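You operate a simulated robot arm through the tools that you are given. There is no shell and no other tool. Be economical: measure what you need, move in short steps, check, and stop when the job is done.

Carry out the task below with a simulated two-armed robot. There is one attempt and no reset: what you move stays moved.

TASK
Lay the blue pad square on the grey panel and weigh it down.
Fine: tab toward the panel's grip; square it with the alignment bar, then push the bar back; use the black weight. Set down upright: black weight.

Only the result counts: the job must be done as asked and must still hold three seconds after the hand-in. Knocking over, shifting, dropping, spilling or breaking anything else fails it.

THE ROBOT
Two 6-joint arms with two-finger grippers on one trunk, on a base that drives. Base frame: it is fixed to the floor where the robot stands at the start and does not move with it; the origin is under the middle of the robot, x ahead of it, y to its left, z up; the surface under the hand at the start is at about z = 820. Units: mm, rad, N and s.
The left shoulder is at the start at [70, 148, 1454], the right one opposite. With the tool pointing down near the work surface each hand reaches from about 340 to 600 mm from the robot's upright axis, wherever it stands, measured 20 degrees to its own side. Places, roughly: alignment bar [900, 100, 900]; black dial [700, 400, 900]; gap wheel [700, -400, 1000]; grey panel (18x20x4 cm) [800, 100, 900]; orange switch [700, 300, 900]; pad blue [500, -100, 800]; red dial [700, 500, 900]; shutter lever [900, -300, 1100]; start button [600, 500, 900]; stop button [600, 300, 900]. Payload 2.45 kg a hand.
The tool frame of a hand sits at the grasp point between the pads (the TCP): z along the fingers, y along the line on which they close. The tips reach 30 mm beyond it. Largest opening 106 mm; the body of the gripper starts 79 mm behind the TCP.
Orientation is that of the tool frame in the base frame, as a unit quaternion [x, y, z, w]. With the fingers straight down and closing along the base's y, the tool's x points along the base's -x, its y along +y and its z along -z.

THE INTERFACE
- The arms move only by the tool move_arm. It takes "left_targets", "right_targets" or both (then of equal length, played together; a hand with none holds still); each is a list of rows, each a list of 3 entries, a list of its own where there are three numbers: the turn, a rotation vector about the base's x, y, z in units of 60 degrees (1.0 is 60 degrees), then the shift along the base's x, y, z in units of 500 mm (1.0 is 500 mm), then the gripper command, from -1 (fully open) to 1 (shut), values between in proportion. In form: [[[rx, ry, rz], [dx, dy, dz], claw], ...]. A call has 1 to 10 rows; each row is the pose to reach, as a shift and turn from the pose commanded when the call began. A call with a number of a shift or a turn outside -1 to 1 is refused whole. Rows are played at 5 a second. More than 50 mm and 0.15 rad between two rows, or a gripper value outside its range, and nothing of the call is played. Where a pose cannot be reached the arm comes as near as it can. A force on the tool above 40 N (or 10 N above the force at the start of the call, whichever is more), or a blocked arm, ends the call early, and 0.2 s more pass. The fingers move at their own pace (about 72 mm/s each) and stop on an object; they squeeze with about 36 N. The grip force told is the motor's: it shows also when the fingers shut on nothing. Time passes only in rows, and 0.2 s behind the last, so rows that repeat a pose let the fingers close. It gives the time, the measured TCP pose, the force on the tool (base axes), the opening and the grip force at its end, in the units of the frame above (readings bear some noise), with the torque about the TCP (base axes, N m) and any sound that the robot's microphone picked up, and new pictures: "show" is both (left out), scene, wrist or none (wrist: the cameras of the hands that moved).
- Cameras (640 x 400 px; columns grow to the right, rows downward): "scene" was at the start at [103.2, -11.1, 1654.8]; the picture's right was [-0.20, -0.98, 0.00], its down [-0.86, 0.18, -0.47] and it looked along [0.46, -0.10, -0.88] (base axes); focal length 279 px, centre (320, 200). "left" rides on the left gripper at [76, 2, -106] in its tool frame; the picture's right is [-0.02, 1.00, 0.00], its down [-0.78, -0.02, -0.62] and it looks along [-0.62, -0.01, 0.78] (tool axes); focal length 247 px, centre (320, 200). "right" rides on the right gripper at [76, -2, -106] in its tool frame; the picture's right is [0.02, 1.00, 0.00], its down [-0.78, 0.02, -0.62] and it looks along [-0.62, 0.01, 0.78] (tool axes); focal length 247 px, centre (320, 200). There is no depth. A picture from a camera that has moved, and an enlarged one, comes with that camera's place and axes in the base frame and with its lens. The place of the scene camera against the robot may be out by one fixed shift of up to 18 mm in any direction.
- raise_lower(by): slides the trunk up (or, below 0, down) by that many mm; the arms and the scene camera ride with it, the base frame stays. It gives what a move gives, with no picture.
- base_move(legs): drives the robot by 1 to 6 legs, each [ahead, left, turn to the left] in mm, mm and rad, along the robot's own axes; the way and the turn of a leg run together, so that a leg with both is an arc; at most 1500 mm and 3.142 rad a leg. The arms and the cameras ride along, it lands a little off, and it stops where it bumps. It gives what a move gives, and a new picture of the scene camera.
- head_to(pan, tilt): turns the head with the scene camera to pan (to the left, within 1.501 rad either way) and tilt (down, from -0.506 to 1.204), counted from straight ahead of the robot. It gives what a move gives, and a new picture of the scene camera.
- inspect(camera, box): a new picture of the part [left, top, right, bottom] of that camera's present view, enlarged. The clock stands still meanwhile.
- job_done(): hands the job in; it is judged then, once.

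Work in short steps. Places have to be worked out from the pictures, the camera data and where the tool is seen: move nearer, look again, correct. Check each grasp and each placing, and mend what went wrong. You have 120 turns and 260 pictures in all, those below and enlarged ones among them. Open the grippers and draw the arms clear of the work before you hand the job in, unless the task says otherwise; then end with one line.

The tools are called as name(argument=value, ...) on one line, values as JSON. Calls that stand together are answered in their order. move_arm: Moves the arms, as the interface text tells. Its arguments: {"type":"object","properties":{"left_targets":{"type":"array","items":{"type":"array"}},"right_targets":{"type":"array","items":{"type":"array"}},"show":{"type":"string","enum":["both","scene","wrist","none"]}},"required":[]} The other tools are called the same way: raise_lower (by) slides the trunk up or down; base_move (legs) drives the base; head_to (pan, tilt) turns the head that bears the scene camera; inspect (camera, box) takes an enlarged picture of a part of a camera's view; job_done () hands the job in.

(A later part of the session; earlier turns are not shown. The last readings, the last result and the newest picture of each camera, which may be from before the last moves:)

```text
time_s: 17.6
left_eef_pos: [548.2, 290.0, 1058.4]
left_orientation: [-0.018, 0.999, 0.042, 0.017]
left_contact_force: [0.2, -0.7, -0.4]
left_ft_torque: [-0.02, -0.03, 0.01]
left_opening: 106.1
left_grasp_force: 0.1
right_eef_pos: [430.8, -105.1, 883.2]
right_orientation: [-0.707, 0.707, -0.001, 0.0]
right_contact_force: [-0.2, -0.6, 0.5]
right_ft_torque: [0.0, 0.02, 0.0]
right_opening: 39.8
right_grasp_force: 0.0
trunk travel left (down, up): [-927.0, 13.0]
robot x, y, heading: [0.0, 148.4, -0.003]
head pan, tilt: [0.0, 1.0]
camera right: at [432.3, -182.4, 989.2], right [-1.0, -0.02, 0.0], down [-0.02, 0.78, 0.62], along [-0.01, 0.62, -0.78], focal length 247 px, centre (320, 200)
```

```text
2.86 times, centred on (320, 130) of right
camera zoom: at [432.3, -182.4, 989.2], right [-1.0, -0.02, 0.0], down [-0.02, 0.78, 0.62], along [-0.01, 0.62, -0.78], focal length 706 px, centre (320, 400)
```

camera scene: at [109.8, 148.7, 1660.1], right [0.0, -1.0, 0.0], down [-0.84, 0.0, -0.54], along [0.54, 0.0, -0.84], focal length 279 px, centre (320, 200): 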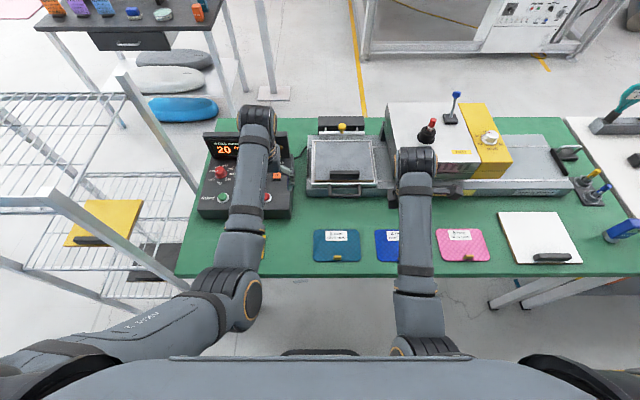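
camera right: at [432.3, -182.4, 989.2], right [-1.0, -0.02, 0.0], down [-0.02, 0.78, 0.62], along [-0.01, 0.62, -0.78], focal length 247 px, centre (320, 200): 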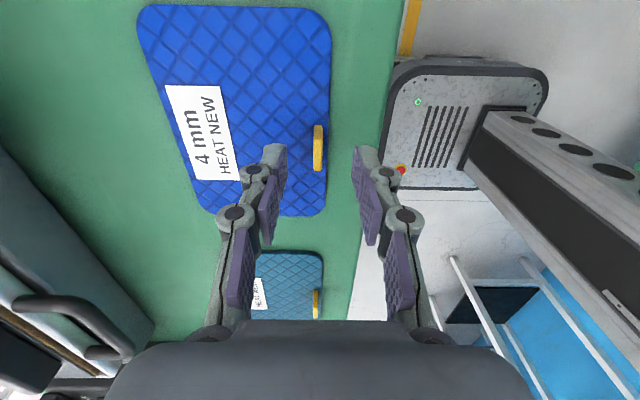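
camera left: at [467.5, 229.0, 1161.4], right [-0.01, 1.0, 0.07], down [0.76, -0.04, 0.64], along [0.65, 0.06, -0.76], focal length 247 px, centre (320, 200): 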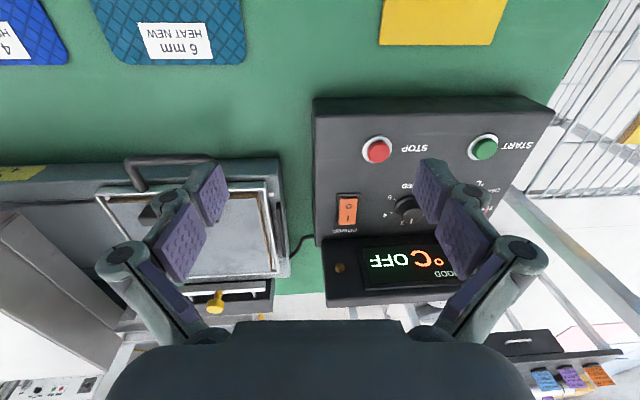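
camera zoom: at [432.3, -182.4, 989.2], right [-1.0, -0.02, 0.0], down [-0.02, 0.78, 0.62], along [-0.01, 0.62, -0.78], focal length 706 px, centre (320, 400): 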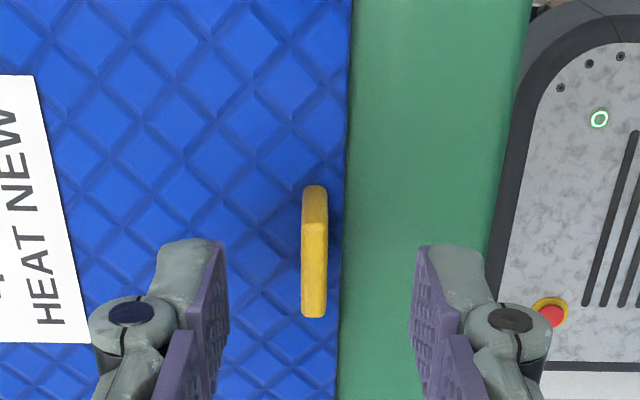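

Tab is centred between the fingers to within 2 mm. I'll lower to the tab and close.

move_arm(right_targets=[[[0, 0, 0], [0.003, 0.003, -0.03], 0.25], [[0, 0, 0], [0.003, 0.003, -0.053], 0.25], [[0, 0, 0], [0.003, 0.003, -0.053], 0.6], [[0, 0, 0], [0.003, 0.003, -0.053], 1], [[0, 0, 0], [0.003, 0.003, -0.053], 1], [[0, 0, 0], [0.003, 0.003, -0.053], 1]], show="wrist")

inspect(camera="right", box=[220, 60, 420, 200])

```text
time_s: 18.9
left_eef_pos: [549.8, 289.6, 1058.1]
left_orientation: [-0.018, 0.999, 0.041, 0.017]
left_contact_force: [-1.4, 0.0, 0.0]
left_ft_torque: [-0.04, 0.02, -0.01]
left_opening: 105.9
left_grasp_force: 0.1
right_eef_pos: [434.1, -102.9, 855.6]
right_orientation: [-0.706, 0.708, 0.0, -0.001]
right_contact_force: [0.2, -0.2, 0.6]
right_ft_torque: [-0.02, 0.0, 0.02]
right_opening: 6.2
right_grasp_force: 33.1
trunk travel left (down, up): [-927.0, 13.0]
robot x, y, heading: [2.7, 151.9, -0.004]
head pan, tilt: [0.0, 1.0]
camera right: at [434.0, -180.3, 962.3], right [-1.0, -0.02, 0.0], down [-0.02, 0.78, 0.62], along [-0.01, 0.62, -0.78], focal length 247 px, centre (320, 200)
```

right: 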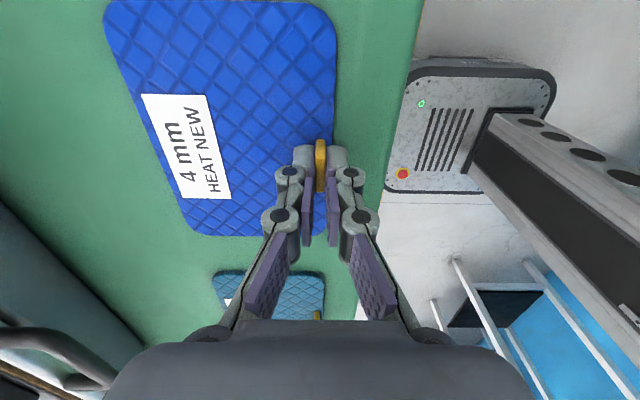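

```text
2.86 times, centred on (320, 130) of right
camera zoom: at [434.0, -180.3, 962.3], right [-1.0, -0.02, 0.0], down [-0.02, 0.78, 0.62], along [-0.01, 0.62, -0.78], focal length 706 px, centre (320, 400)
```

zoom: 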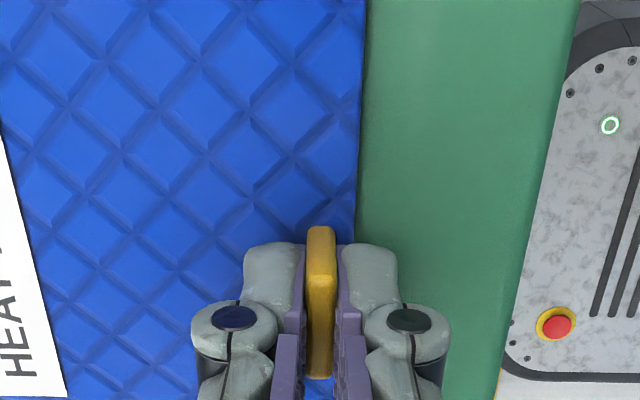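

The tab is gripped (6.2 mm, 33 N). I'll lift it and check.

move_arm(right_targets=[[[0, 0, 0], [0, 0, 0.03], 1], [[0, 0, 0], [0, 0, 0.08], 1], [[0, 0, 0], [0, 0, 0.16], 1], [[0, 0, 0], [0, 0, 0.24], 1], [[0, 0, 0], [0, 0, 0.32], 1], [[0, 0, 0], [0, 0, 0.32], 1]], show="both")

```text
time_s: 20.4
left_eef_pos: [549.0, 289.1, 1058.6]
left_orientation: [-0.019, 0.999, 0.042, 0.017]
left_contact_force: [0.2, 0.8, -0.6]
left_ft_torque: [0.0, -0.02, -0.02]
left_opening: 105.8
left_grasp_force: 0.0
right_eef_pos: [435.2, -104.6, 1018.0]
right_orientation: [-0.707, 0.707, 0.0, 0.0]
right_contact_force: [0.0, -0.2, 0.0]
right_ft_torque: [0.01, -0.03, -0.01]
right_opening: 5.9
right_grasp_force: 33.0
trunk travel left (down, up): [-927.0, 13.0]
robot x, y, heading: [-3.2, 145.8, -0.002]
head pan, tilt: [0.0, 1.0]
camera scene: at [110.0, 151.8, 1660.1], right [0.0, -1.0, 0.0], down [-0.84, 0.0, -0.54], along [0.54, 0.0, -0.84], focal length 279 px, centre (320, 200)
camera right: at [435.6, -180.7, 1122.7], right [-1.0, -0.02, 0.0], down [-0.02, 0.78, 0.62], along [-0.01, 0.62, -0.78], focal length 247 px, centre (320, 200)
```

scene: 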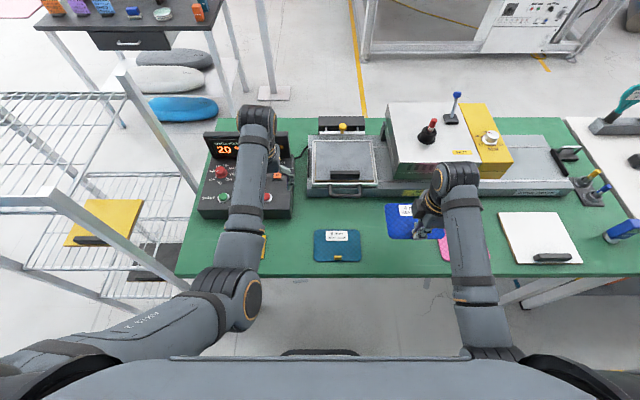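
right: 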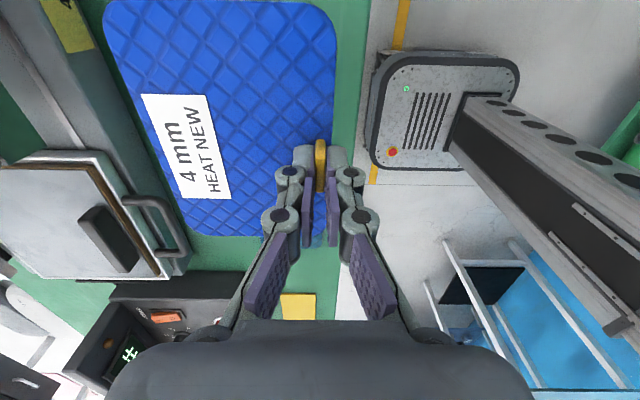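

Pad is level and held. I'll measure the panel now from the scene camera.

inspect(camera="scene", box=[290, 100, 400, 210])

```text
3.64 times, centred on (345, 155) of scene
camera zoom: at [110.0, 151.8, 1660.1], right [0.0, -1.0, 0.0], down [-0.84, 0.0, -0.54], along [0.54, 0.0, -0.84], focal length 1016 px, centre (229, 364)
```

zoom: 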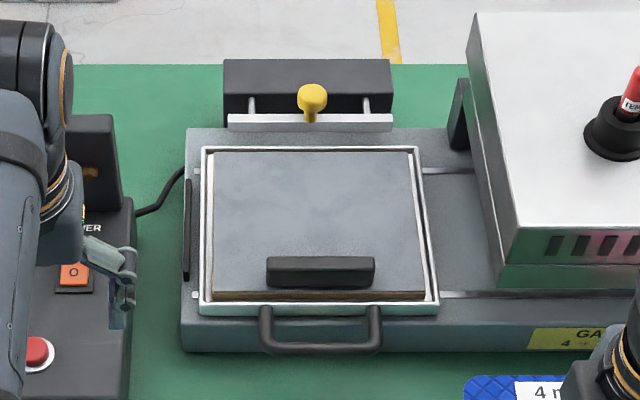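

Panel top is about x 691–874, y −33–167, z≈885, with the grip bar at x 699–717. I'll put the pad's tab at about (750, 67). First I'll raise the left hand clear, then drive left and ahead.

move_arm(left_targets=[[[0, 0, 0], [-0.03, 0, 0.08], -1], [[0, 0, 0], [-0.06, 0, 0.16], -1], [[0, 0, 0], [-0.09, 0, 0.24], -1], [[0, 0, 0], [-0.09, 0, 0.24], -1]], show="none")

base_move(legs=[[0, 130, 0]])

```text
time_s: 21.6
left_eef_pos: [531.4, 331.7, 1126.2]
left_orientation: [-0.045, 0.994, 0.097, 0.029]
left_contact_force: [0.0, -0.5, 0.3]
left_ft_torque: [0.01, -0.02, -0.01]
left_opening: 106.0
left_grasp_force: 0.1
left hand out of reach, approached as far as the arm can: row 2, 3, 4
right_eef_pos: [435.7, -103.0, 1016.8]
right_orientation: [-0.707, 0.707, 0.0, 0.0]
right_contact_force: [-0.5, -0.7, 0.2]
right_ft_torque: [0.02, 0.01, -0.01]
right_opening: 6.0
right_grasp_force: 33.7
trunk travel left (down, up): [-927.0, 13.0]
robot x, y, heading: [-1.4, 148.1, -0.004]
head pan, tilt: [0.0, 1.0]
stopped in row 4 (left hand): the arm was blocked; the commanded pose is now the measured one
```

```text
time_s: 22.8
left_eef_pos: [530.9, 459.4, 1126.4]
left_orientation: [-0.044, 0.994, 0.096, 0.03]
left_contact_force: [-0.1, 0.1, -0.1]
left_ft_torque: [0.04, -0.02, -0.02]
left_opening: 106.0
left_grasp_force: 0.0
right_eef_pos: [435.8, 24.4, 1015.3]
right_orientation: [-0.707, 0.707, 0.0, 0.001]
right_contact_force: [-0.4, -0.4, -0.3]
right_ft_torque: [0.0, 0.02, 0.01]
right_opening: 5.9
right_grasp_force: 33.1
trunk travel left (down, up): [-927.0, 13.0]
robot x, y, heading: [2.0, 280.8, -0.005]
head pan, tilt: [0.0, 1.0]
camera scene: at [110.0, 278.5, 1660.1], right [0.0, -1.0, 0.0], down [-0.84, 0.0, -0.54], along [0.54, 0.0, -0.84], focal length 279 px, centre (320, 200)
```

scene: 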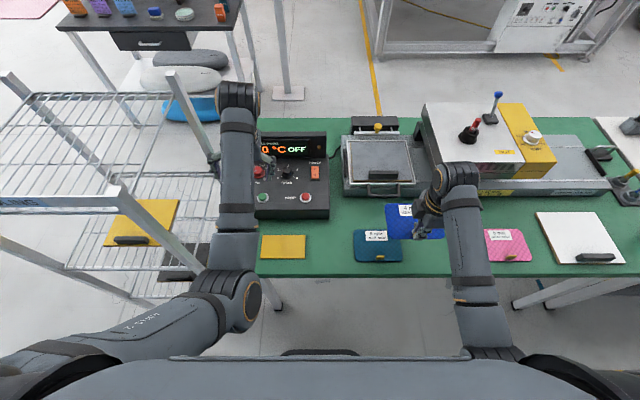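

Clearance to the shelf posts is about 60 mm or more. I'll drive forward 190 mm.

base_move(legs=[[190, 0, 0]])

inspect(camera="right", box=[0, 0, 640, 400])

```text
time_s: 24.4
left_eef_pos: [717.8, 462.6, 1128.4]
left_orientation: [-0.044, 0.994, 0.096, 0.032]
left_contact_force: [-0.6, 0.5, 0.5]
left_ft_torque: [0.02, -0.03, 0.01]
left_opening: 106.0
left_grasp_force: 0.1
right_eef_pos: [621.9, 26.6, 1017.9]
right_orientation: [0.707, -0.707, 0.0, -0.001]
right_contact_force: [-0.5, -0.1, -1.6]
right_ft_torque: [0.01, -0.04, -0.02]
right_opening: 6.0
right_grasp_force: 32.9
trunk travel left (down, up): [-927.0, 13.0]
robot x, y, heading: [188.2, 278.7, 0.003]
head pan, tilt: [0.0, 1.0]
camera scene: at [294.1, 281.8, 1660.5], right [0.0, -1.0, 0.0], down [-0.84, 0.0, -0.54], along [0.54, 0.0, -0.84], focal length 279 px, centre (320, 200)
```

scene: 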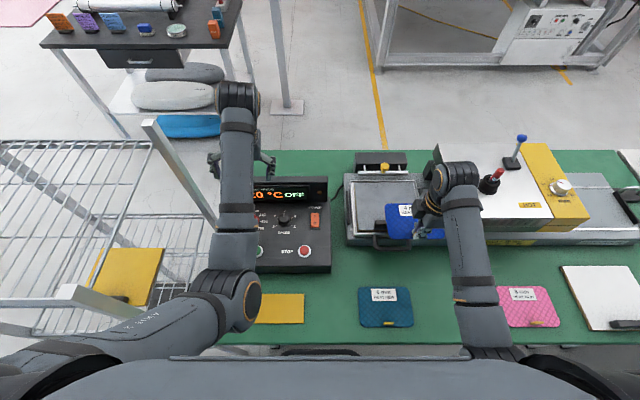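

```text
1.00 times, centred on (320, 200) of right (not enlarged: the box is as wide or as high as the picture)
camera zoom: at [621.6, -50.7, 1123.8], right [-1.0, -0.02, 0.0], down [-0.02, 0.78, 0.62], along [-0.01, 0.62, -0.78], focal length 247 px, centre (320, 200)
```

zoom: 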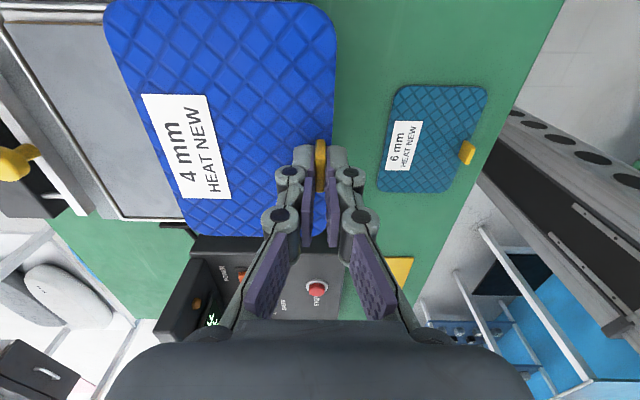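

I'll move the held pad over the panel, keeping its height.

move_arm(right_targets=[[[0, 0, 0], [0.085, 0.027, 0], 1], [[0, 0, 0], [0.17, 0.054, 0], 1], [[0, 0, 0], [0.256, 0.08, 0], 1], [[0, 0, 0], [0.256, 0.08, 0], 1]], show="both")

```text
time_s: 25.4
left_eef_pos: [720.8, 461.8, 1125.9]
left_orientation: [-0.044, 0.994, 0.097, 0.031]
left_contact_force: [0.0, -0.2, -0.3]
left_ft_torque: [0.0, 0.02, -0.02]
left_opening: 105.9
left_grasp_force: 0.1
right_eef_pos: [752.4, 65.7, 1015.8]
right_orientation: [-0.707, 0.708, 0.0, 0.0]
right_contact_force: [0.7, -0.3, -0.6]
right_ft_torque: [-0.03, 0.01, -0.01]
right_opening: 6.2
right_grasp_force: 33.2
trunk travel left (down, up): [-927.0, 13.0]
robot x, y, heading: [186.9, 280.2, 0.002]
head pan, tilt: [0.0, 1.0]
camera scene: at [298.6, 281.2, 1660.1], right [0.0, -1.0, 0.0], down [-0.84, 0.0, -0.54], along [0.54, 0.0, -0.84], focal length 279 px, centre (320, 200)
camera right: at [752.2, -10.1, 1122.3], right [-1.0, -0.02, 0.0], down [-0.02, 0.78, 0.62], along [-0.01, 0.62, -0.78], focal length 247 px, centre (320, 200)
```

scene: 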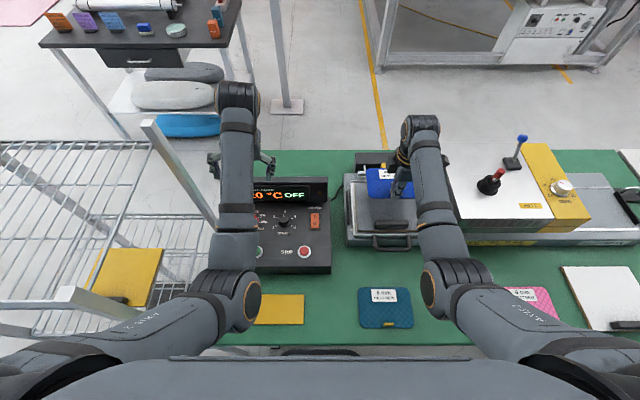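
right: 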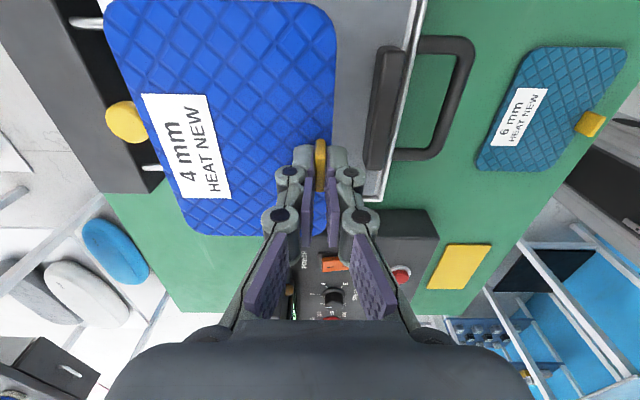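

I need the pad's landing spot relative to the grip bar. I'll zoom the right wrist view there and also check the scene view.

inspect(camera="right", box=[280, 0, 500, 220])

inspect(camera="scene", box=[330, 130, 450, 260])

inspect(camera="right", box=[60, 0, 280, 220])

```text
1.82 times, centred on (390, 110) of right
camera zoom: at [752.2, -10.1, 1122.3], right [-1.0, -0.02, 0.0], down [-0.02, 0.78, 0.62], along [-0.01, 0.62, -0.78], focal length 449 px, centre (193, 364)
```

zoom: 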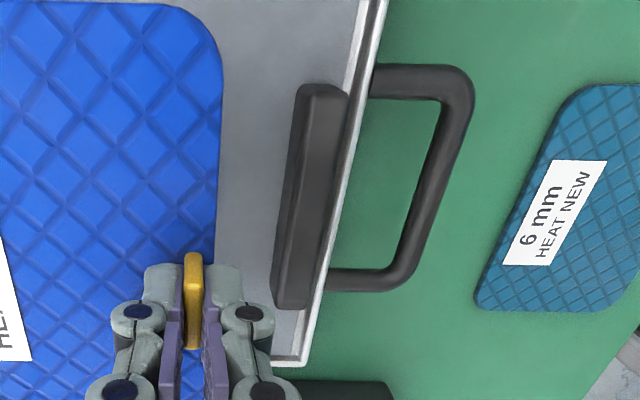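

```text
3.08 times, centred on (390, 195) of scene
camera zoom: at [298.6, 281.2, 1660.1], right [0.0, -1.0, 0.0], down [-0.84, 0.0, -0.54], along [0.54, 0.0, -0.84], focal length 860 px, centre (105, 215)
```

zoom: 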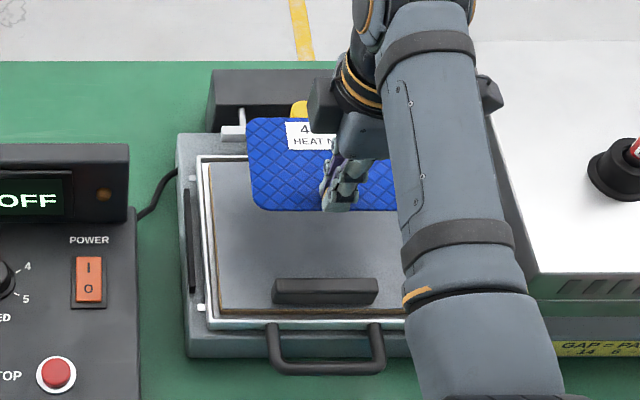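

```text
1.82 times, centred on (170, 110) of right
camera zoom: at [752.2, -10.1, 1122.3], right [-1.0, -0.02, 0.0], down [-0.02, 0.78, 0.62], along [-0.01, 0.62, -0.78], focal length 449 px, centre (593, 364)
```

zoom: 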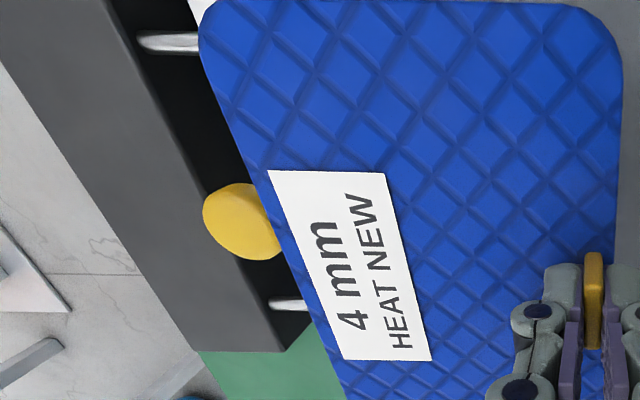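

With H≈895, the grip bar is at x≈688–708 and the panel's far edge near 866. I'll lower the pad in steps, with the tab at x≈747.

move_arm(right_targets=[[[0, 0, 0], [-0.01, 0.003, -0.06], 1], [[0, 0, 0], [-0.01, 0.003, -0.12], 1], [[0, 0, 0], [-0.01, 0.003, -0.15], 1], [[0, 0, 0], [-0.01, 0.003, -0.15], 1]], show="both")

inspect(camera="scene", box=[330, 130, 450, 260])

```text
time_s: 26.4
left_eef_pos: [721.4, 462.6, 1126.1]
left_orientation: [-0.044, 0.994, 0.096, 0.03]
left_contact_force: [0.1, -0.2, 0.1]
left_ft_torque: [0.0, -0.04, 0.01]
left_opening: 105.8
left_grasp_force: 0.0
right_eef_pos: [747.4, 68.6, 940.1]
right_orientation: [-0.706, 0.708, 0.0, 0.0]
right_contact_force: [0.1, -0.1, 0.4]
right_ft_torque: [0.0, 0.02, 0.0]
right_opening: 5.8
right_grasp_force: 33.2
trunk travel left (down, up): [-927.0, 13.0]
robot x, y, heading: [191.2, 281.8, -0.001]
head pan, tilt: [0.0, 1.0]
camera scene: at [299.0, 281.5, 1660.1], right [0.0, -1.0, 0.0], down [-0.84, 0.0, -0.54], along [0.54, 0.0, -0.84], focal length 279 px, centre (320, 200)
camera right: at [747.6, -8.6, 1046.7], right [-1.0, -0.02, 0.0], down [-0.02, 0.78, 0.62], along [-0.01, 0.62, -0.78], focal length 247 px, centre (320, 200)
```

scene: 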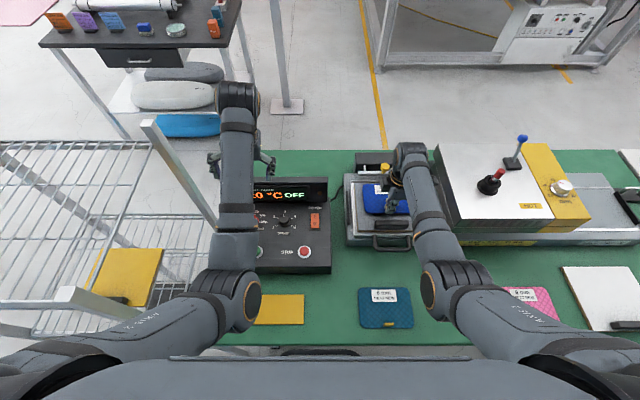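
right: 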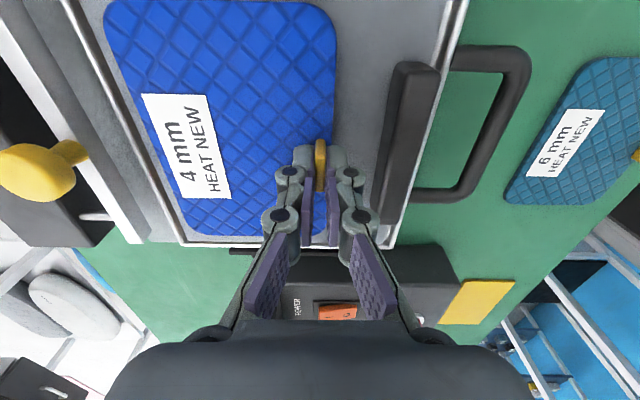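

```text
3.08 times, centred on (390, 195) of scene
camera zoom: at [299.0, 281.5, 1660.1], right [0.0, -1.0, 0.0], down [-0.84, 0.0, -0.54], along [0.54, 0.0, -0.84], focal length 860 px, centre (105, 215)
```

zoom: 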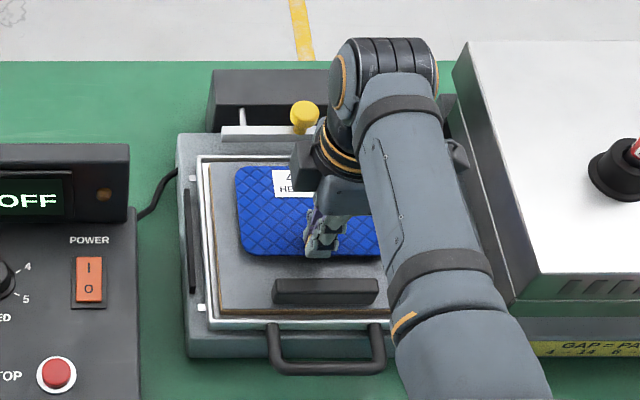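

The pad sits over the panel between the bar and the far edge. I'll come down the last bit in small steps, watching the force.

move_arm(right_targets=[[[0, 0, 0], [0, 0, -0.005], 1], [[0, 0, 0], [0, 0, -0.01], 1], [[0, 0, 0], [0, 0, -0.014], 1], [[0, 0, 0], [0, 0, -0.014], 1]], show="wrist")

```text
time_s: 27.4
left_eef_pos: [721.9, 461.7, 1126.7]
left_orientation: [-0.045, 0.994, 0.097, 0.03]
left_contact_force: [-0.3, -0.8, -0.3]
left_ft_torque: [0.03, -0.01, -0.01]
left_opening: 106.0
left_grasp_force: 0.0
right_eef_pos: [747.9, 69.2, 933.7]
right_orientation: [-0.706, 0.708, 0.0, 0.0]
right_contact_force: [0.4, -0.5, -0.2]
right_ft_torque: [0.01, 0.03, -0.03]
right_opening: 6.2
right_grasp_force: 33.0
trunk travel left (down, up): [-927.0, 13.0]
robot x, y, heading: [194.2, 281.1, 0.004]
head pan, tilt: [0.0, 1.0]
camera right: at [747.6, -9.0, 1039.8], right [-1.0, -0.02, 0.0], down [-0.02, 0.78, 0.62], along [-0.01, 0.62, -0.78], focal length 247 px, centre (320, 200)
```

right: 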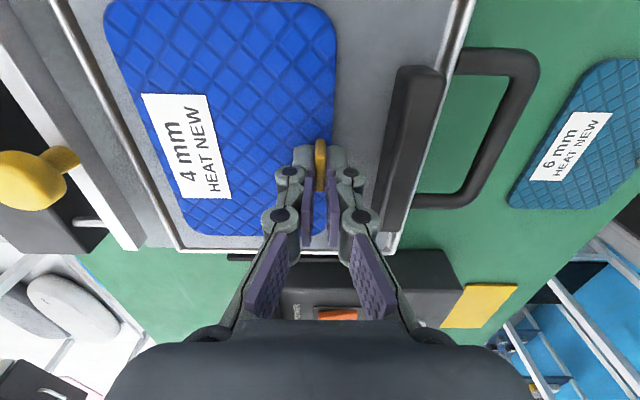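

move_arm(right_targets=[[[0, 0, 0], [0, 0, -0.006], 1], [[0, 0, 0], [0, 0, -0.012], 1], [[0, 0, 0], [0, 0, -0.012], 1]], show="none")

move_arm(right_targets=[[[0, 0, 0], [0, 0, -0.004], 1], [[0, 0, 0], [0, 0, -0.004], 1]], show="wrist")

```text
time_s: 28.2
left_eef_pos: [720.5, 462.4, 1126.8]
left_orientation: [-0.045, 0.994, 0.096, 0.031]
left_contact_force: [0.1, -0.6, 0.2]
left_ft_torque: [0.0, -0.01, -0.03]
left_opening: 106.1
left_grasp_force: 0.1
right_eef_pos: [746.9, 67.3, 929.3]
right_orientation: [0.707, -0.707, 0.001, -0.001]
right_contact_force: [1.3, -0.1, 10.9]
right_ft_torque: [0.06, -0.04, 0.02]
right_opening: 6.2
right_grasp_force: 33.2
trunk travel left (down, up): [-927.0, 13.0]
robot x, y, heading: [190.4, 279.5, -0.003]
head pan, tilt: [0.0, 1.0]
```

```text
time_s: 28.8
left_eef_pos: [719.0, 463.3, 1128.4]
left_orientation: [-0.044, 0.994, 0.095, 0.03]
left_contact_force: [-0.5, -0.6, 1.0]
left_ft_torque: [0.02, -0.01, 0.03]
left_opening: 105.8
left_grasp_force: 0.0
right_eef_pos: [747.0, 68.3, 929.3]
right_orientation: [-0.707, 0.707, -0.004, 0.003]
right_contact_force: [4.5, -1.1, 26.1]
right_ft_torque: [0.01, -0.07, -0.04]
right_opening: 5.8
right_grasp_force: 33.5
trunk travel left (down, up): [-927.0, 13.0]
robot x, y, heading: [188.4, 279.6, 0.001]
head pan, tilt: [0.0, 1.0]
camera right: at [746.7, -8.5, 1035.8], right [-1.0, -0.02, -0.01], down [-0.02, 0.78, 0.62], along [-0.01, 0.62, -0.78], focal length 247 px, centre (320, 200)
```

right: 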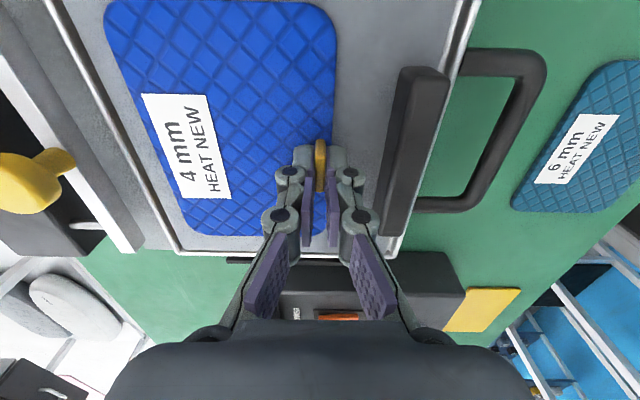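

Contact with the panel (H≈894). I'll unload a little, open the fingers just enough, and rise straight up.

move_arm(right_targets=[[[0, 0, 0], [0, 0, 0.006], 1], [[0, 0, 0], [0, 0, 0.006], 0.62], [[0, 0, 0], [0, 0, 0.006], 0.62], [[0, 0, 0], [0, 0, 0.02], 0.62], [[0, 0, 0], [0, 0, 0.06], 0.62], [[0, 0, 0], [0, 0, 0.14], 0.62], [[0, 0, 0], [0, 0, 0.22], 0.62]], show="both")

inspect(camera="right", box=[60, 0, 480, 260])

```text
time_s: 30.4
left_eef_pos: [720.3, 462.5, 1126.6]
left_orientation: [-0.044, 0.994, 0.096, 0.03]
left_contact_force: [0.1, -0.2, -0.3]
left_ft_torque: [0.02, -0.02, -0.04]
left_opening: 105.9
left_grasp_force: 0.0
right_eef_pos: [746.0, 68.2, 1037.6]
right_orientation: [-0.706, 0.708, 0.0, 0.0]
right_contact_force: [0.6, -0.8, -0.5]
right_ft_torque: [-0.02, 0.0, 0.01]
right_opening: 20.1
right_grasp_force: 0.1
trunk travel left (down, up): [-927.0, 13.0]
robot x, y, heading: [187.5, 281.8, 0.001]
head pan, tilt: [0.0, 1.0]
camera scene: at [298.5, 281.8, 1660.1], right [0.0, -1.0, 0.0], down [-0.84, 0.0, -0.54], along [0.54, 0.0, -0.84], focal length 279 px, centre (320, 200)
camera right: at [747.5, -9.3, 1143.4], right [-1.0, -0.02, 0.0], down [-0.02, 0.78, 0.62], along [-0.01, 0.62, -0.78], focal length 247 px, centre (320, 200)
```

scene: 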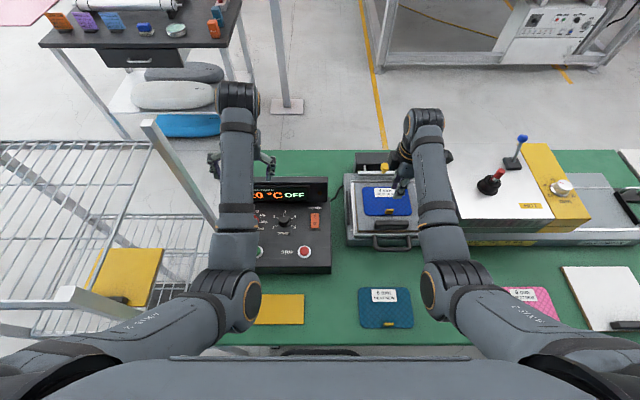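
right: 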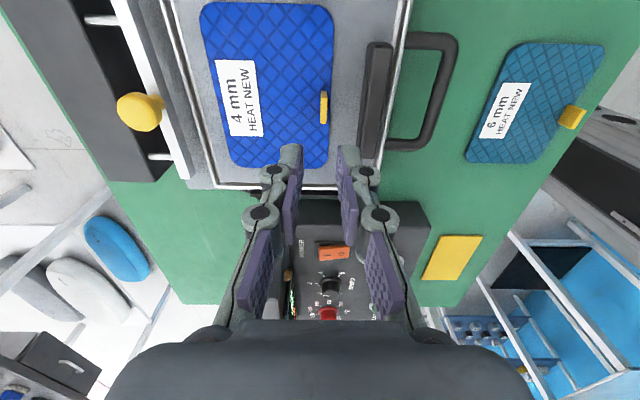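

```text
1.52 times, centred on (270, 130) of right
camera zoom: at [747.5, -9.3, 1143.4], right [-1.0, -0.02, 0.0], down [-0.02, 0.78, 0.62], along [-0.01, 0.62, -0.78], focal length 376 px, centre (396, 307)
```

zoom: 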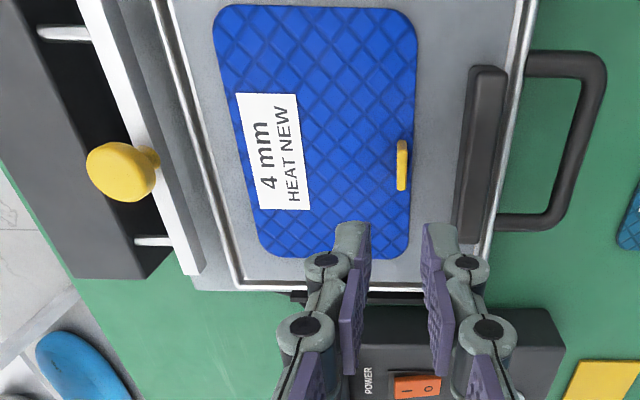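

The pad lies well on the panel. The alignment-bar knob works out to about (897, 64, 936). The column front is only about 40 mm ahead of the axis, so I can drive 120 mm further in.

base_move(legs=[[120, 0, 0]])

inspect(camera="right", box=[0, 0, 640, 400])

```text
time_s: 31.6
left_eef_pos: [838.7, 442.9, 1130.9]
left_orientation: [-0.036, 0.994, 0.096, 0.034]
left_contact_force: [-0.3, 0.0, 0.8]
left_ft_torque: [0.01, -0.05, 0.02]
left_opening: 105.6
left_grasp_force: 0.2
right_eef_pos: [859.8, 47.5, 1039.8]
right_orientation: [-0.702, 0.712, -0.002, 0.003]
right_contact_force: [-0.9, -1.0, 1.0]
right_ft_torque: [0.03, -0.1, 0.0]
right_opening: 20.1
right_grasp_force: 0.1
trunk travel left (down, up): [-927.0, 13.0]
robot x, y, heading: [309.9, 274.1, -0.016]
head pan, tilt: [0.0, 1.0]
camera scene: at [410.7, 268.6, 1661.0], right [-0.02, -1.0, 0.0], down [-0.84, 0.01, -0.55], along [0.55, -0.01, -0.84], focal length 279 px, centre (320, 200)
```

scene: 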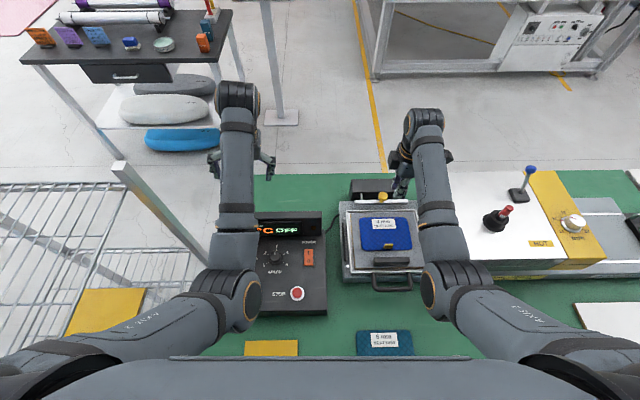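

```text
1.00 times, centred on (320, 200) of right (not enlarged: the box is as wide or as high as the picture)
camera zoom: at [858.5, -29.0, 1146.6], right [-1.0, -0.01, -0.01], down [-0.01, 0.78, 0.62], along [0.0, 0.62, -0.78], focal length 247 px, centre (320, 200)
```

zoom: 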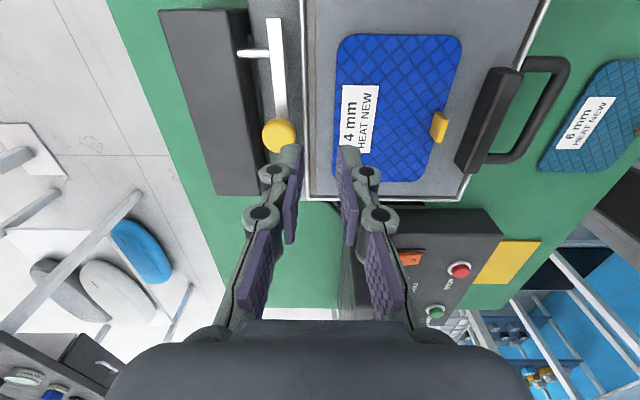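

The knob is at (896, 63), about 31 mm across, and the housing top is near 905, so tips at about 925 will clear it. I'll position above the knob with the fingers straddling it.

move_arm(right_targets=[[[0, 0, 0.007], [0.072, 0.031, 0], 0.05], [[0, 0, 0.015], [0.072, 0.031, -0.05], 0.05], [[0, 0, 0.015], [0.072, 0.031, -0.11], 0.05], [[0, 0, 0.015], [0.072, 0.031, -0.13], 0.05], [[0, 0, 0.015], [0.072, 0.031, -0.13], 0.05]], show="wrist")

inspect(camera="right", box=[200, 80, 440, 230])

```text
time_s: 32.8
left_eef_pos: [845.7, 444.4, 1126.5]
left_orientation: [-0.036, 0.994, 0.097, 0.031]
left_contact_force: [-0.7, 0.0, 0.3]
left_ft_torque: [-0.02, -0.02, 0.02]
left_opening: 105.9
left_grasp_force: 0.1
right_eef_pos: [900.9, 64.4, 971.6]
right_orientation: [-0.707, 0.707, 0.0, 0.001]
right_contact_force: [-1.0, 0.0, 0.8]
right_ft_torque: [0.01, 0.01, 0.01]
right_opening: 50.3
right_grasp_force: 0.1
trunk travel left (down, up): [-927.0, 13.0]
robot x, y, heading: [311.0, 269.7, -0.017]
head pan, tilt: [0.0, 1.0]
camera right: at [901.5, -13.0, 1078.3], right [-1.0, -0.02, 0.0], down [-0.02, 0.78, 0.62], along [-0.01, 0.62, -0.78], focal length 247 px, centre (320, 200)
```

right: 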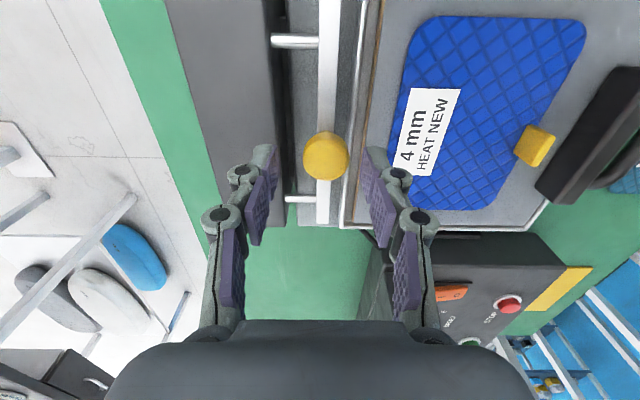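

```text
2.67 times, centred on (320, 155) of right
camera zoom: at [901.5, -13.0, 1078.3], right [-1.0, -0.02, 0.0], down [-0.02, 0.78, 0.62], along [-0.01, 0.62, -0.78], focal length 659 px, centre (320, 320)
```

zoom: 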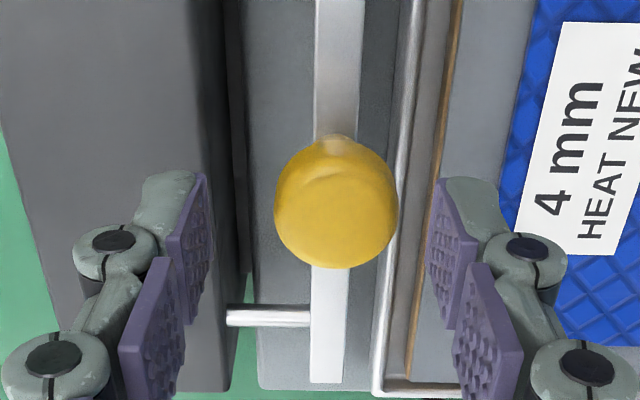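

Knob is at x≈896.5. I'll centre on it, lower, and close.

move_arm(right_targets=[[[0, 0, 0], [-0.008, 0, -0.02], 0.05], [[0, 0, 0], [-0.008, 0, -0.042], 0.05], [[0, 0, 0], [-0.008, 0, -0.042], 0.3], [[0, 0, 0], [-0.008, 0, -0.042], 1], [[0, 0, 0], [-0.008, 0, -0.042], 1]], show="wrist")

```text
time_s: 34.0
left_eef_pos: [845.5, 443.4, 1126.6]
left_orientation: [-0.036, 0.994, 0.096, 0.03]
left_contact_force: [0.4, -0.5, 0.4]
left_ft_torque: [0.02, 0.0, -0.03]
left_opening: 105.8
left_grasp_force: 0.1
right_eef_pos: [897.4, 63.4, 949.4]
right_orientation: [-0.707, 0.707, 0.001, -0.001]
right_contact_force: [-3.7, -1.3, -1.4]
right_ft_torque: [0.02, 0.11, -0.01]
right_opening: 28.1
right_grasp_force: 44.7
trunk travel left (down, up): [-927.0, 13.0]
robot x, y, heading: [312.6, 268.6, -0.015]
head pan, tilt: [0.0, 1.0]
camera right: at [897.9, -13.6, 1056.3], right [-1.0, -0.02, 0.0], down [-0.02, 0.78, 0.62], along [-0.01, 0.62, -0.78], focal length 247 px, centre (320, 200)
```

right: 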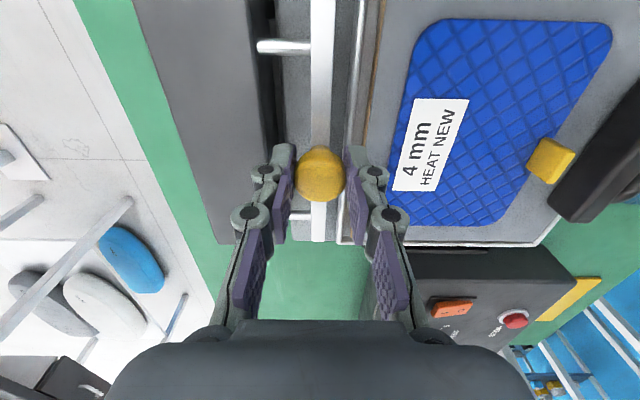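

Knob gripped. I'll pull the bar toward the pad slowly, about 35 mm first.

move_arm(right_targets=[[[0, 0, 0], [-0.015, 0, 0], 1], [[0, 0, 0], [-0.03, 0, 0], 1], [[0, 0, 0], [-0.045, 0, 0], 1], [[0, 0, 0], [-0.06, 0, 0], 1], [[0, 0, 0], [-0.07, 0, 0], 1]], show="wrist")

inspect(camera="right", box=[240, 0, 560, 240])

```text
time_s: 35.2
left_eef_pos: [846.6, 443.0, 1127.0]
left_orientation: [-0.036, 0.994, 0.096, 0.031]
left_contact_force: [0.0, -0.4, 0.6]
left_ft_torque: [-0.01, -0.01, 0.0]
left_opening: 105.8
left_grasp_force: 0.1
right_eef_pos: [863.4, 63.8, 949.7]
right_orientation: [-0.707, 0.708, 0.0, 0.001]
right_contact_force: [-0.7, -1.1, -4.3]
right_ft_torque: [-0.18, -0.07, 0.0]
right_opening: 28.4
right_grasp_force: 44.7
trunk travel left (down, up): [-927.0, 13.0]
robot x, y, heading: [312.7, 266.3, -0.019]
head pan, tilt: [0.0, 1.0]
camera right: at [863.7, -13.7, 1056.3], right [-1.0, -0.02, 0.0], down [-0.02, 0.78, 0.62], along [-0.01, 0.62, -0.78], focal length 247 px, centre (320, 200)
```

right: 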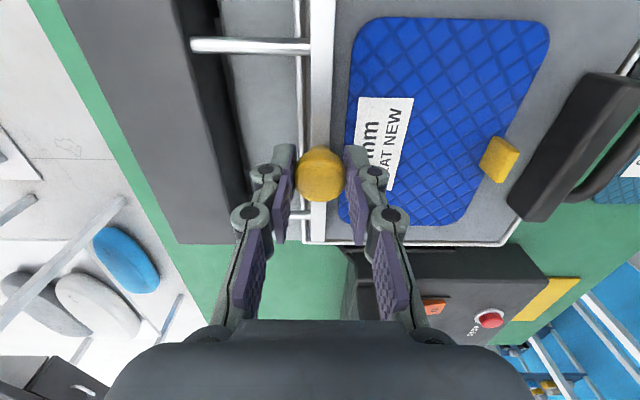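

```text
1.67 times, centred on (400, 120) of right
camera zoom: at [863.7, -13.7, 1056.3], right [-1.0, -0.02, 0.0], down [-0.02, 0.78, 0.62], along [-0.01, 0.62, -0.78], focal length 412 px, centre (187, 333)
```

zoom: 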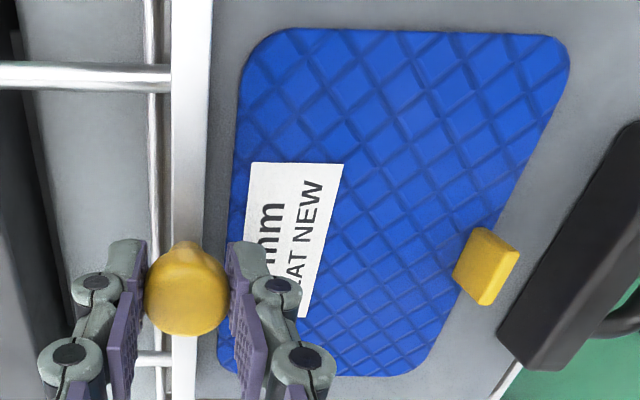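

The bar slides freely and about 8–10 mm of gap remains. I'll pull another 14 mm to seat it against the pad.

move_arm(right_targets=[[[0, 0, 0], [-0.008, 0, 0], 1], [[0, 0, 0], [-0.016, 0, 0], 1], [[0, 0, 0], [-0.022, 0, 0], 1], [[0, 0, 0], [-0.028, 0, 0], 1], [[0, 0, 0], [-0.028, 0, 0], 1]], show="wrist")

inspect(camera="right", box=[240, 0, 560, 240])

```text
time_s: 36.4
left_eef_pos: [847.6, 443.6, 1126.0]
left_orientation: [-0.036, 0.994, 0.096, 0.032]
left_contact_force: [0.4, -0.1, 0.8]
left_ft_torque: [0.02, 0.03, 0.0]
left_opening: 105.8
left_grasp_force: 0.1
right_eef_pos: [851.1, 63.0, 950.6]
right_orientation: [-0.707, 0.707, 0.001, 0.0]
right_contact_force: [-0.1, -1.7, -4.7]
right_ft_torque: [-0.02, 0.01, 0.01]
right_opening: 28.3
right_grasp_force: 45.2
trunk travel left (down, up): [-927.0, 13.0]
robot x, y, heading: [312.8, 270.4, -0.012]
head pan, tilt: [0.0, 1.0]
camera right: at [850.3, -13.7, 1056.3], right [-1.0, -0.02, 0.0], down [-0.02, 0.78, 0.62], along [-0.01, 0.62, -0.78], focal length 247 px, centre (320, 200)
```

right: 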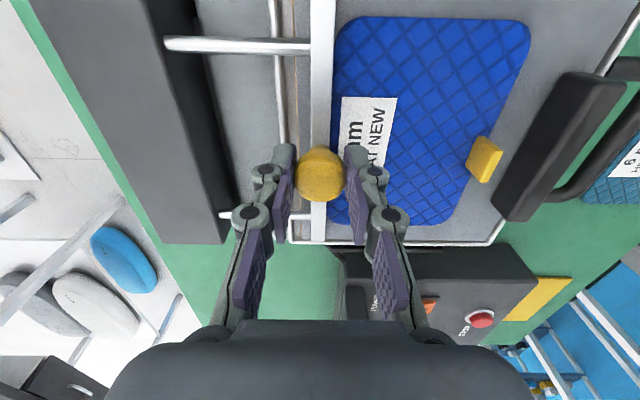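

```text
1.67 times, centred on (400, 120) of right
camera zoom: at [850.3, -13.7, 1056.3], right [-1.0, -0.02, 0.0], down [-0.02, 0.78, 0.62], along [-0.01, 0.62, -0.78], focal length 412 px, centre (187, 333)
```

zoom: 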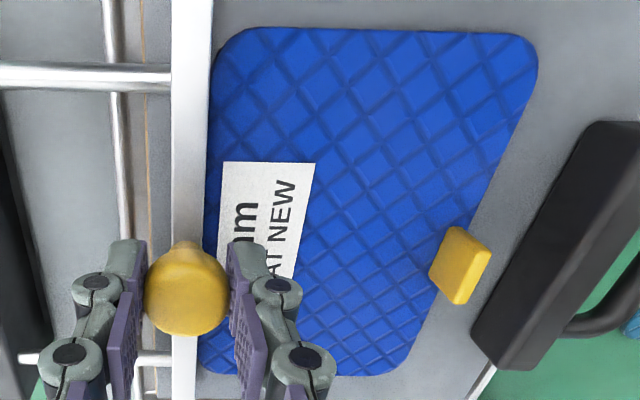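

The bar is at the pad's edge. I'll pull about 8 mm more so it firmly squares the pad.

move_arm(right_targets=[[[0, 0, 0], [-0.006, 0, 0], 1], [[0, 0, 0], [-0.012, 0, 0], 1], [[0, 0, 0], [-0.016, 0, 0], 1], [[0, 0, 0], [-0.016, 0, 0], 1]], show="wrist")

inspect(camera="right", box=[240, 0, 560, 240])

```text
time_s: 37.4
left_eef_pos: [852.0, 442.7, 1123.6]
left_orientation: [-0.036, 0.994, 0.096, 0.028]
left_contact_force: [0.4, 0.6, 0.1]
left_ft_torque: [0.02, 0.02, -0.01]
left_opening: 106.0
left_grasp_force: 0.0
right_eef_pos: [849.6, 63.6, 950.9]
right_orientation: [0.708, -0.707, 0.001, -0.002]
right_contact_force: [28.2, -3.6, -1.2]
right_ft_torque: [0.23, -0.42, -0.01]
right_opening: 28.3
right_grasp_force: 45.5
trunk travel left (down, up): [-927.0, 13.0]
robot x, y, heading: [315.7, 270.5, -0.015]
head pan, tilt: [0.0, 1.0]
camera right: at [848.6, -13.7, 1056.4], right [-1.0, -0.02, 0.0], down [-0.02, 0.78, 0.62], along [-0.01, 0.62, -0.78], focal length 247 px, centre (320, 200)
```

right: 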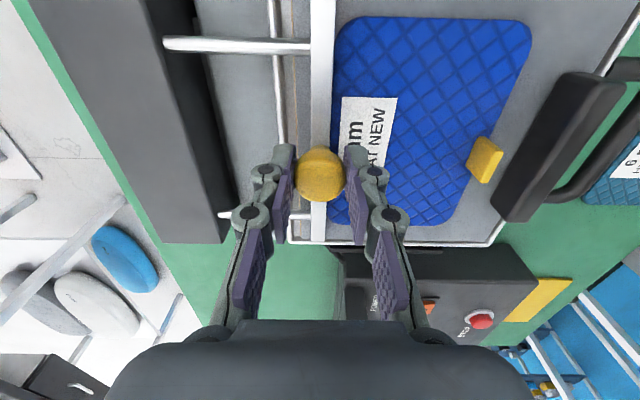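

```text
1.67 times, centred on (400, 120) of right
camera zoom: at [848.6, -13.7, 1056.4], right [-1.0, -0.02, 0.0], down [-0.02, 0.78, 0.62], along [-0.01, 0.62, -0.78], focal length 412 px, centre (187, 333)
```

zoom: 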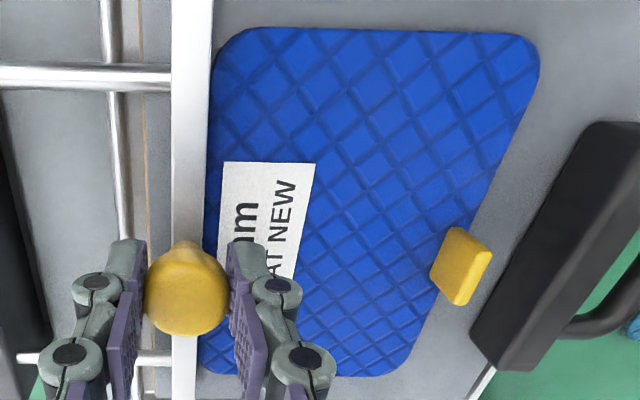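

The bar hit its end stop (28 N) with the pad flush along it. Now I'll push the bar back to where it was.

move_arm(right_targets=[[[0, 0, 0], [0.016, 0, 0], 1], [[0, 0, 0], [0.035, 0, 0], 1], [[0, 0, 0], [0.055, 0, 0], 1], [[0, 0, 0], [0.075, 0, 0], 1], [[0, 0, 0], [0.095, 0, 0], 1], [[0, 0, 0], [0.108, 0, 0], 1], [[0, 0, 0], [0.115, 0, 0], 1], [[0, 0, 0], [0.118, 0, 0], 1], [[0, 0, 0], [0.118, 0, 0], 1]], show="wrist")

inspect(camera="right", box=[240, 0, 640, 260])

```text
time_s: 39.4
left_eef_pos: [845.3, 443.9, 1126.5]
left_orientation: [-0.036, 0.994, 0.096, 0.031]
left_contact_force: [-0.7, -0.4, -0.2]
left_ft_torque: [0.01, 0.0, 0.0]
left_opening: 106.0
left_grasp_force: 0.0
right_eef_pos: [896.9, 63.0, 949.4]
right_orientation: [-0.706, 0.708, 0.001, -0.001]
right_contact_force: [-9.9, -2.5, -3.4]
right_ft_torque: [-0.24, 0.25, 0.02]
right_opening: 28.3
right_grasp_force: 45.1
trunk travel left (down, up): [-927.0, 13.0]
robot x, y, heading: [311.0, 269.8, -0.013]
head pan, tilt: [0.0, 1.0]
camera right: at [898.3, -13.6, 1056.2], right [-1.0, -0.02, 0.0], down [-0.01, 0.78, 0.62], along [-0.02, 0.62, -0.78], focal length 247 px, centre (320, 200)
```

right: 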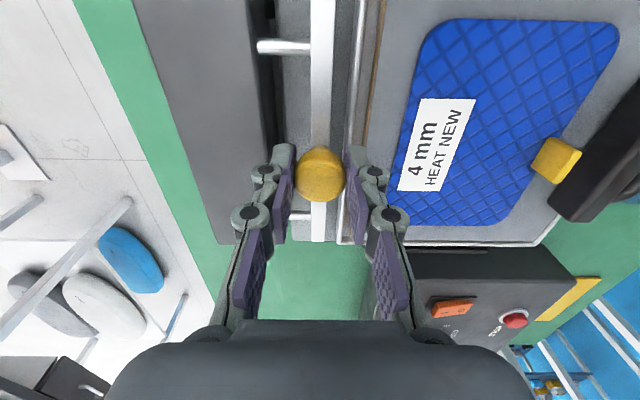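

```text
1.54 times, centred on (440, 130) of right
camera zoom: at [898.3, -13.6, 1056.2], right [-1.0, -0.02, 0.0], down [-0.01, 0.78, 0.62], along [-0.02, 0.62, -0.78], focal length 380 px, centre (135, 308)
```

zoom: 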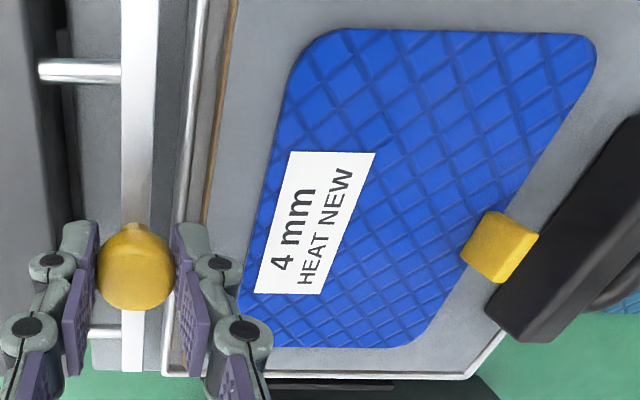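

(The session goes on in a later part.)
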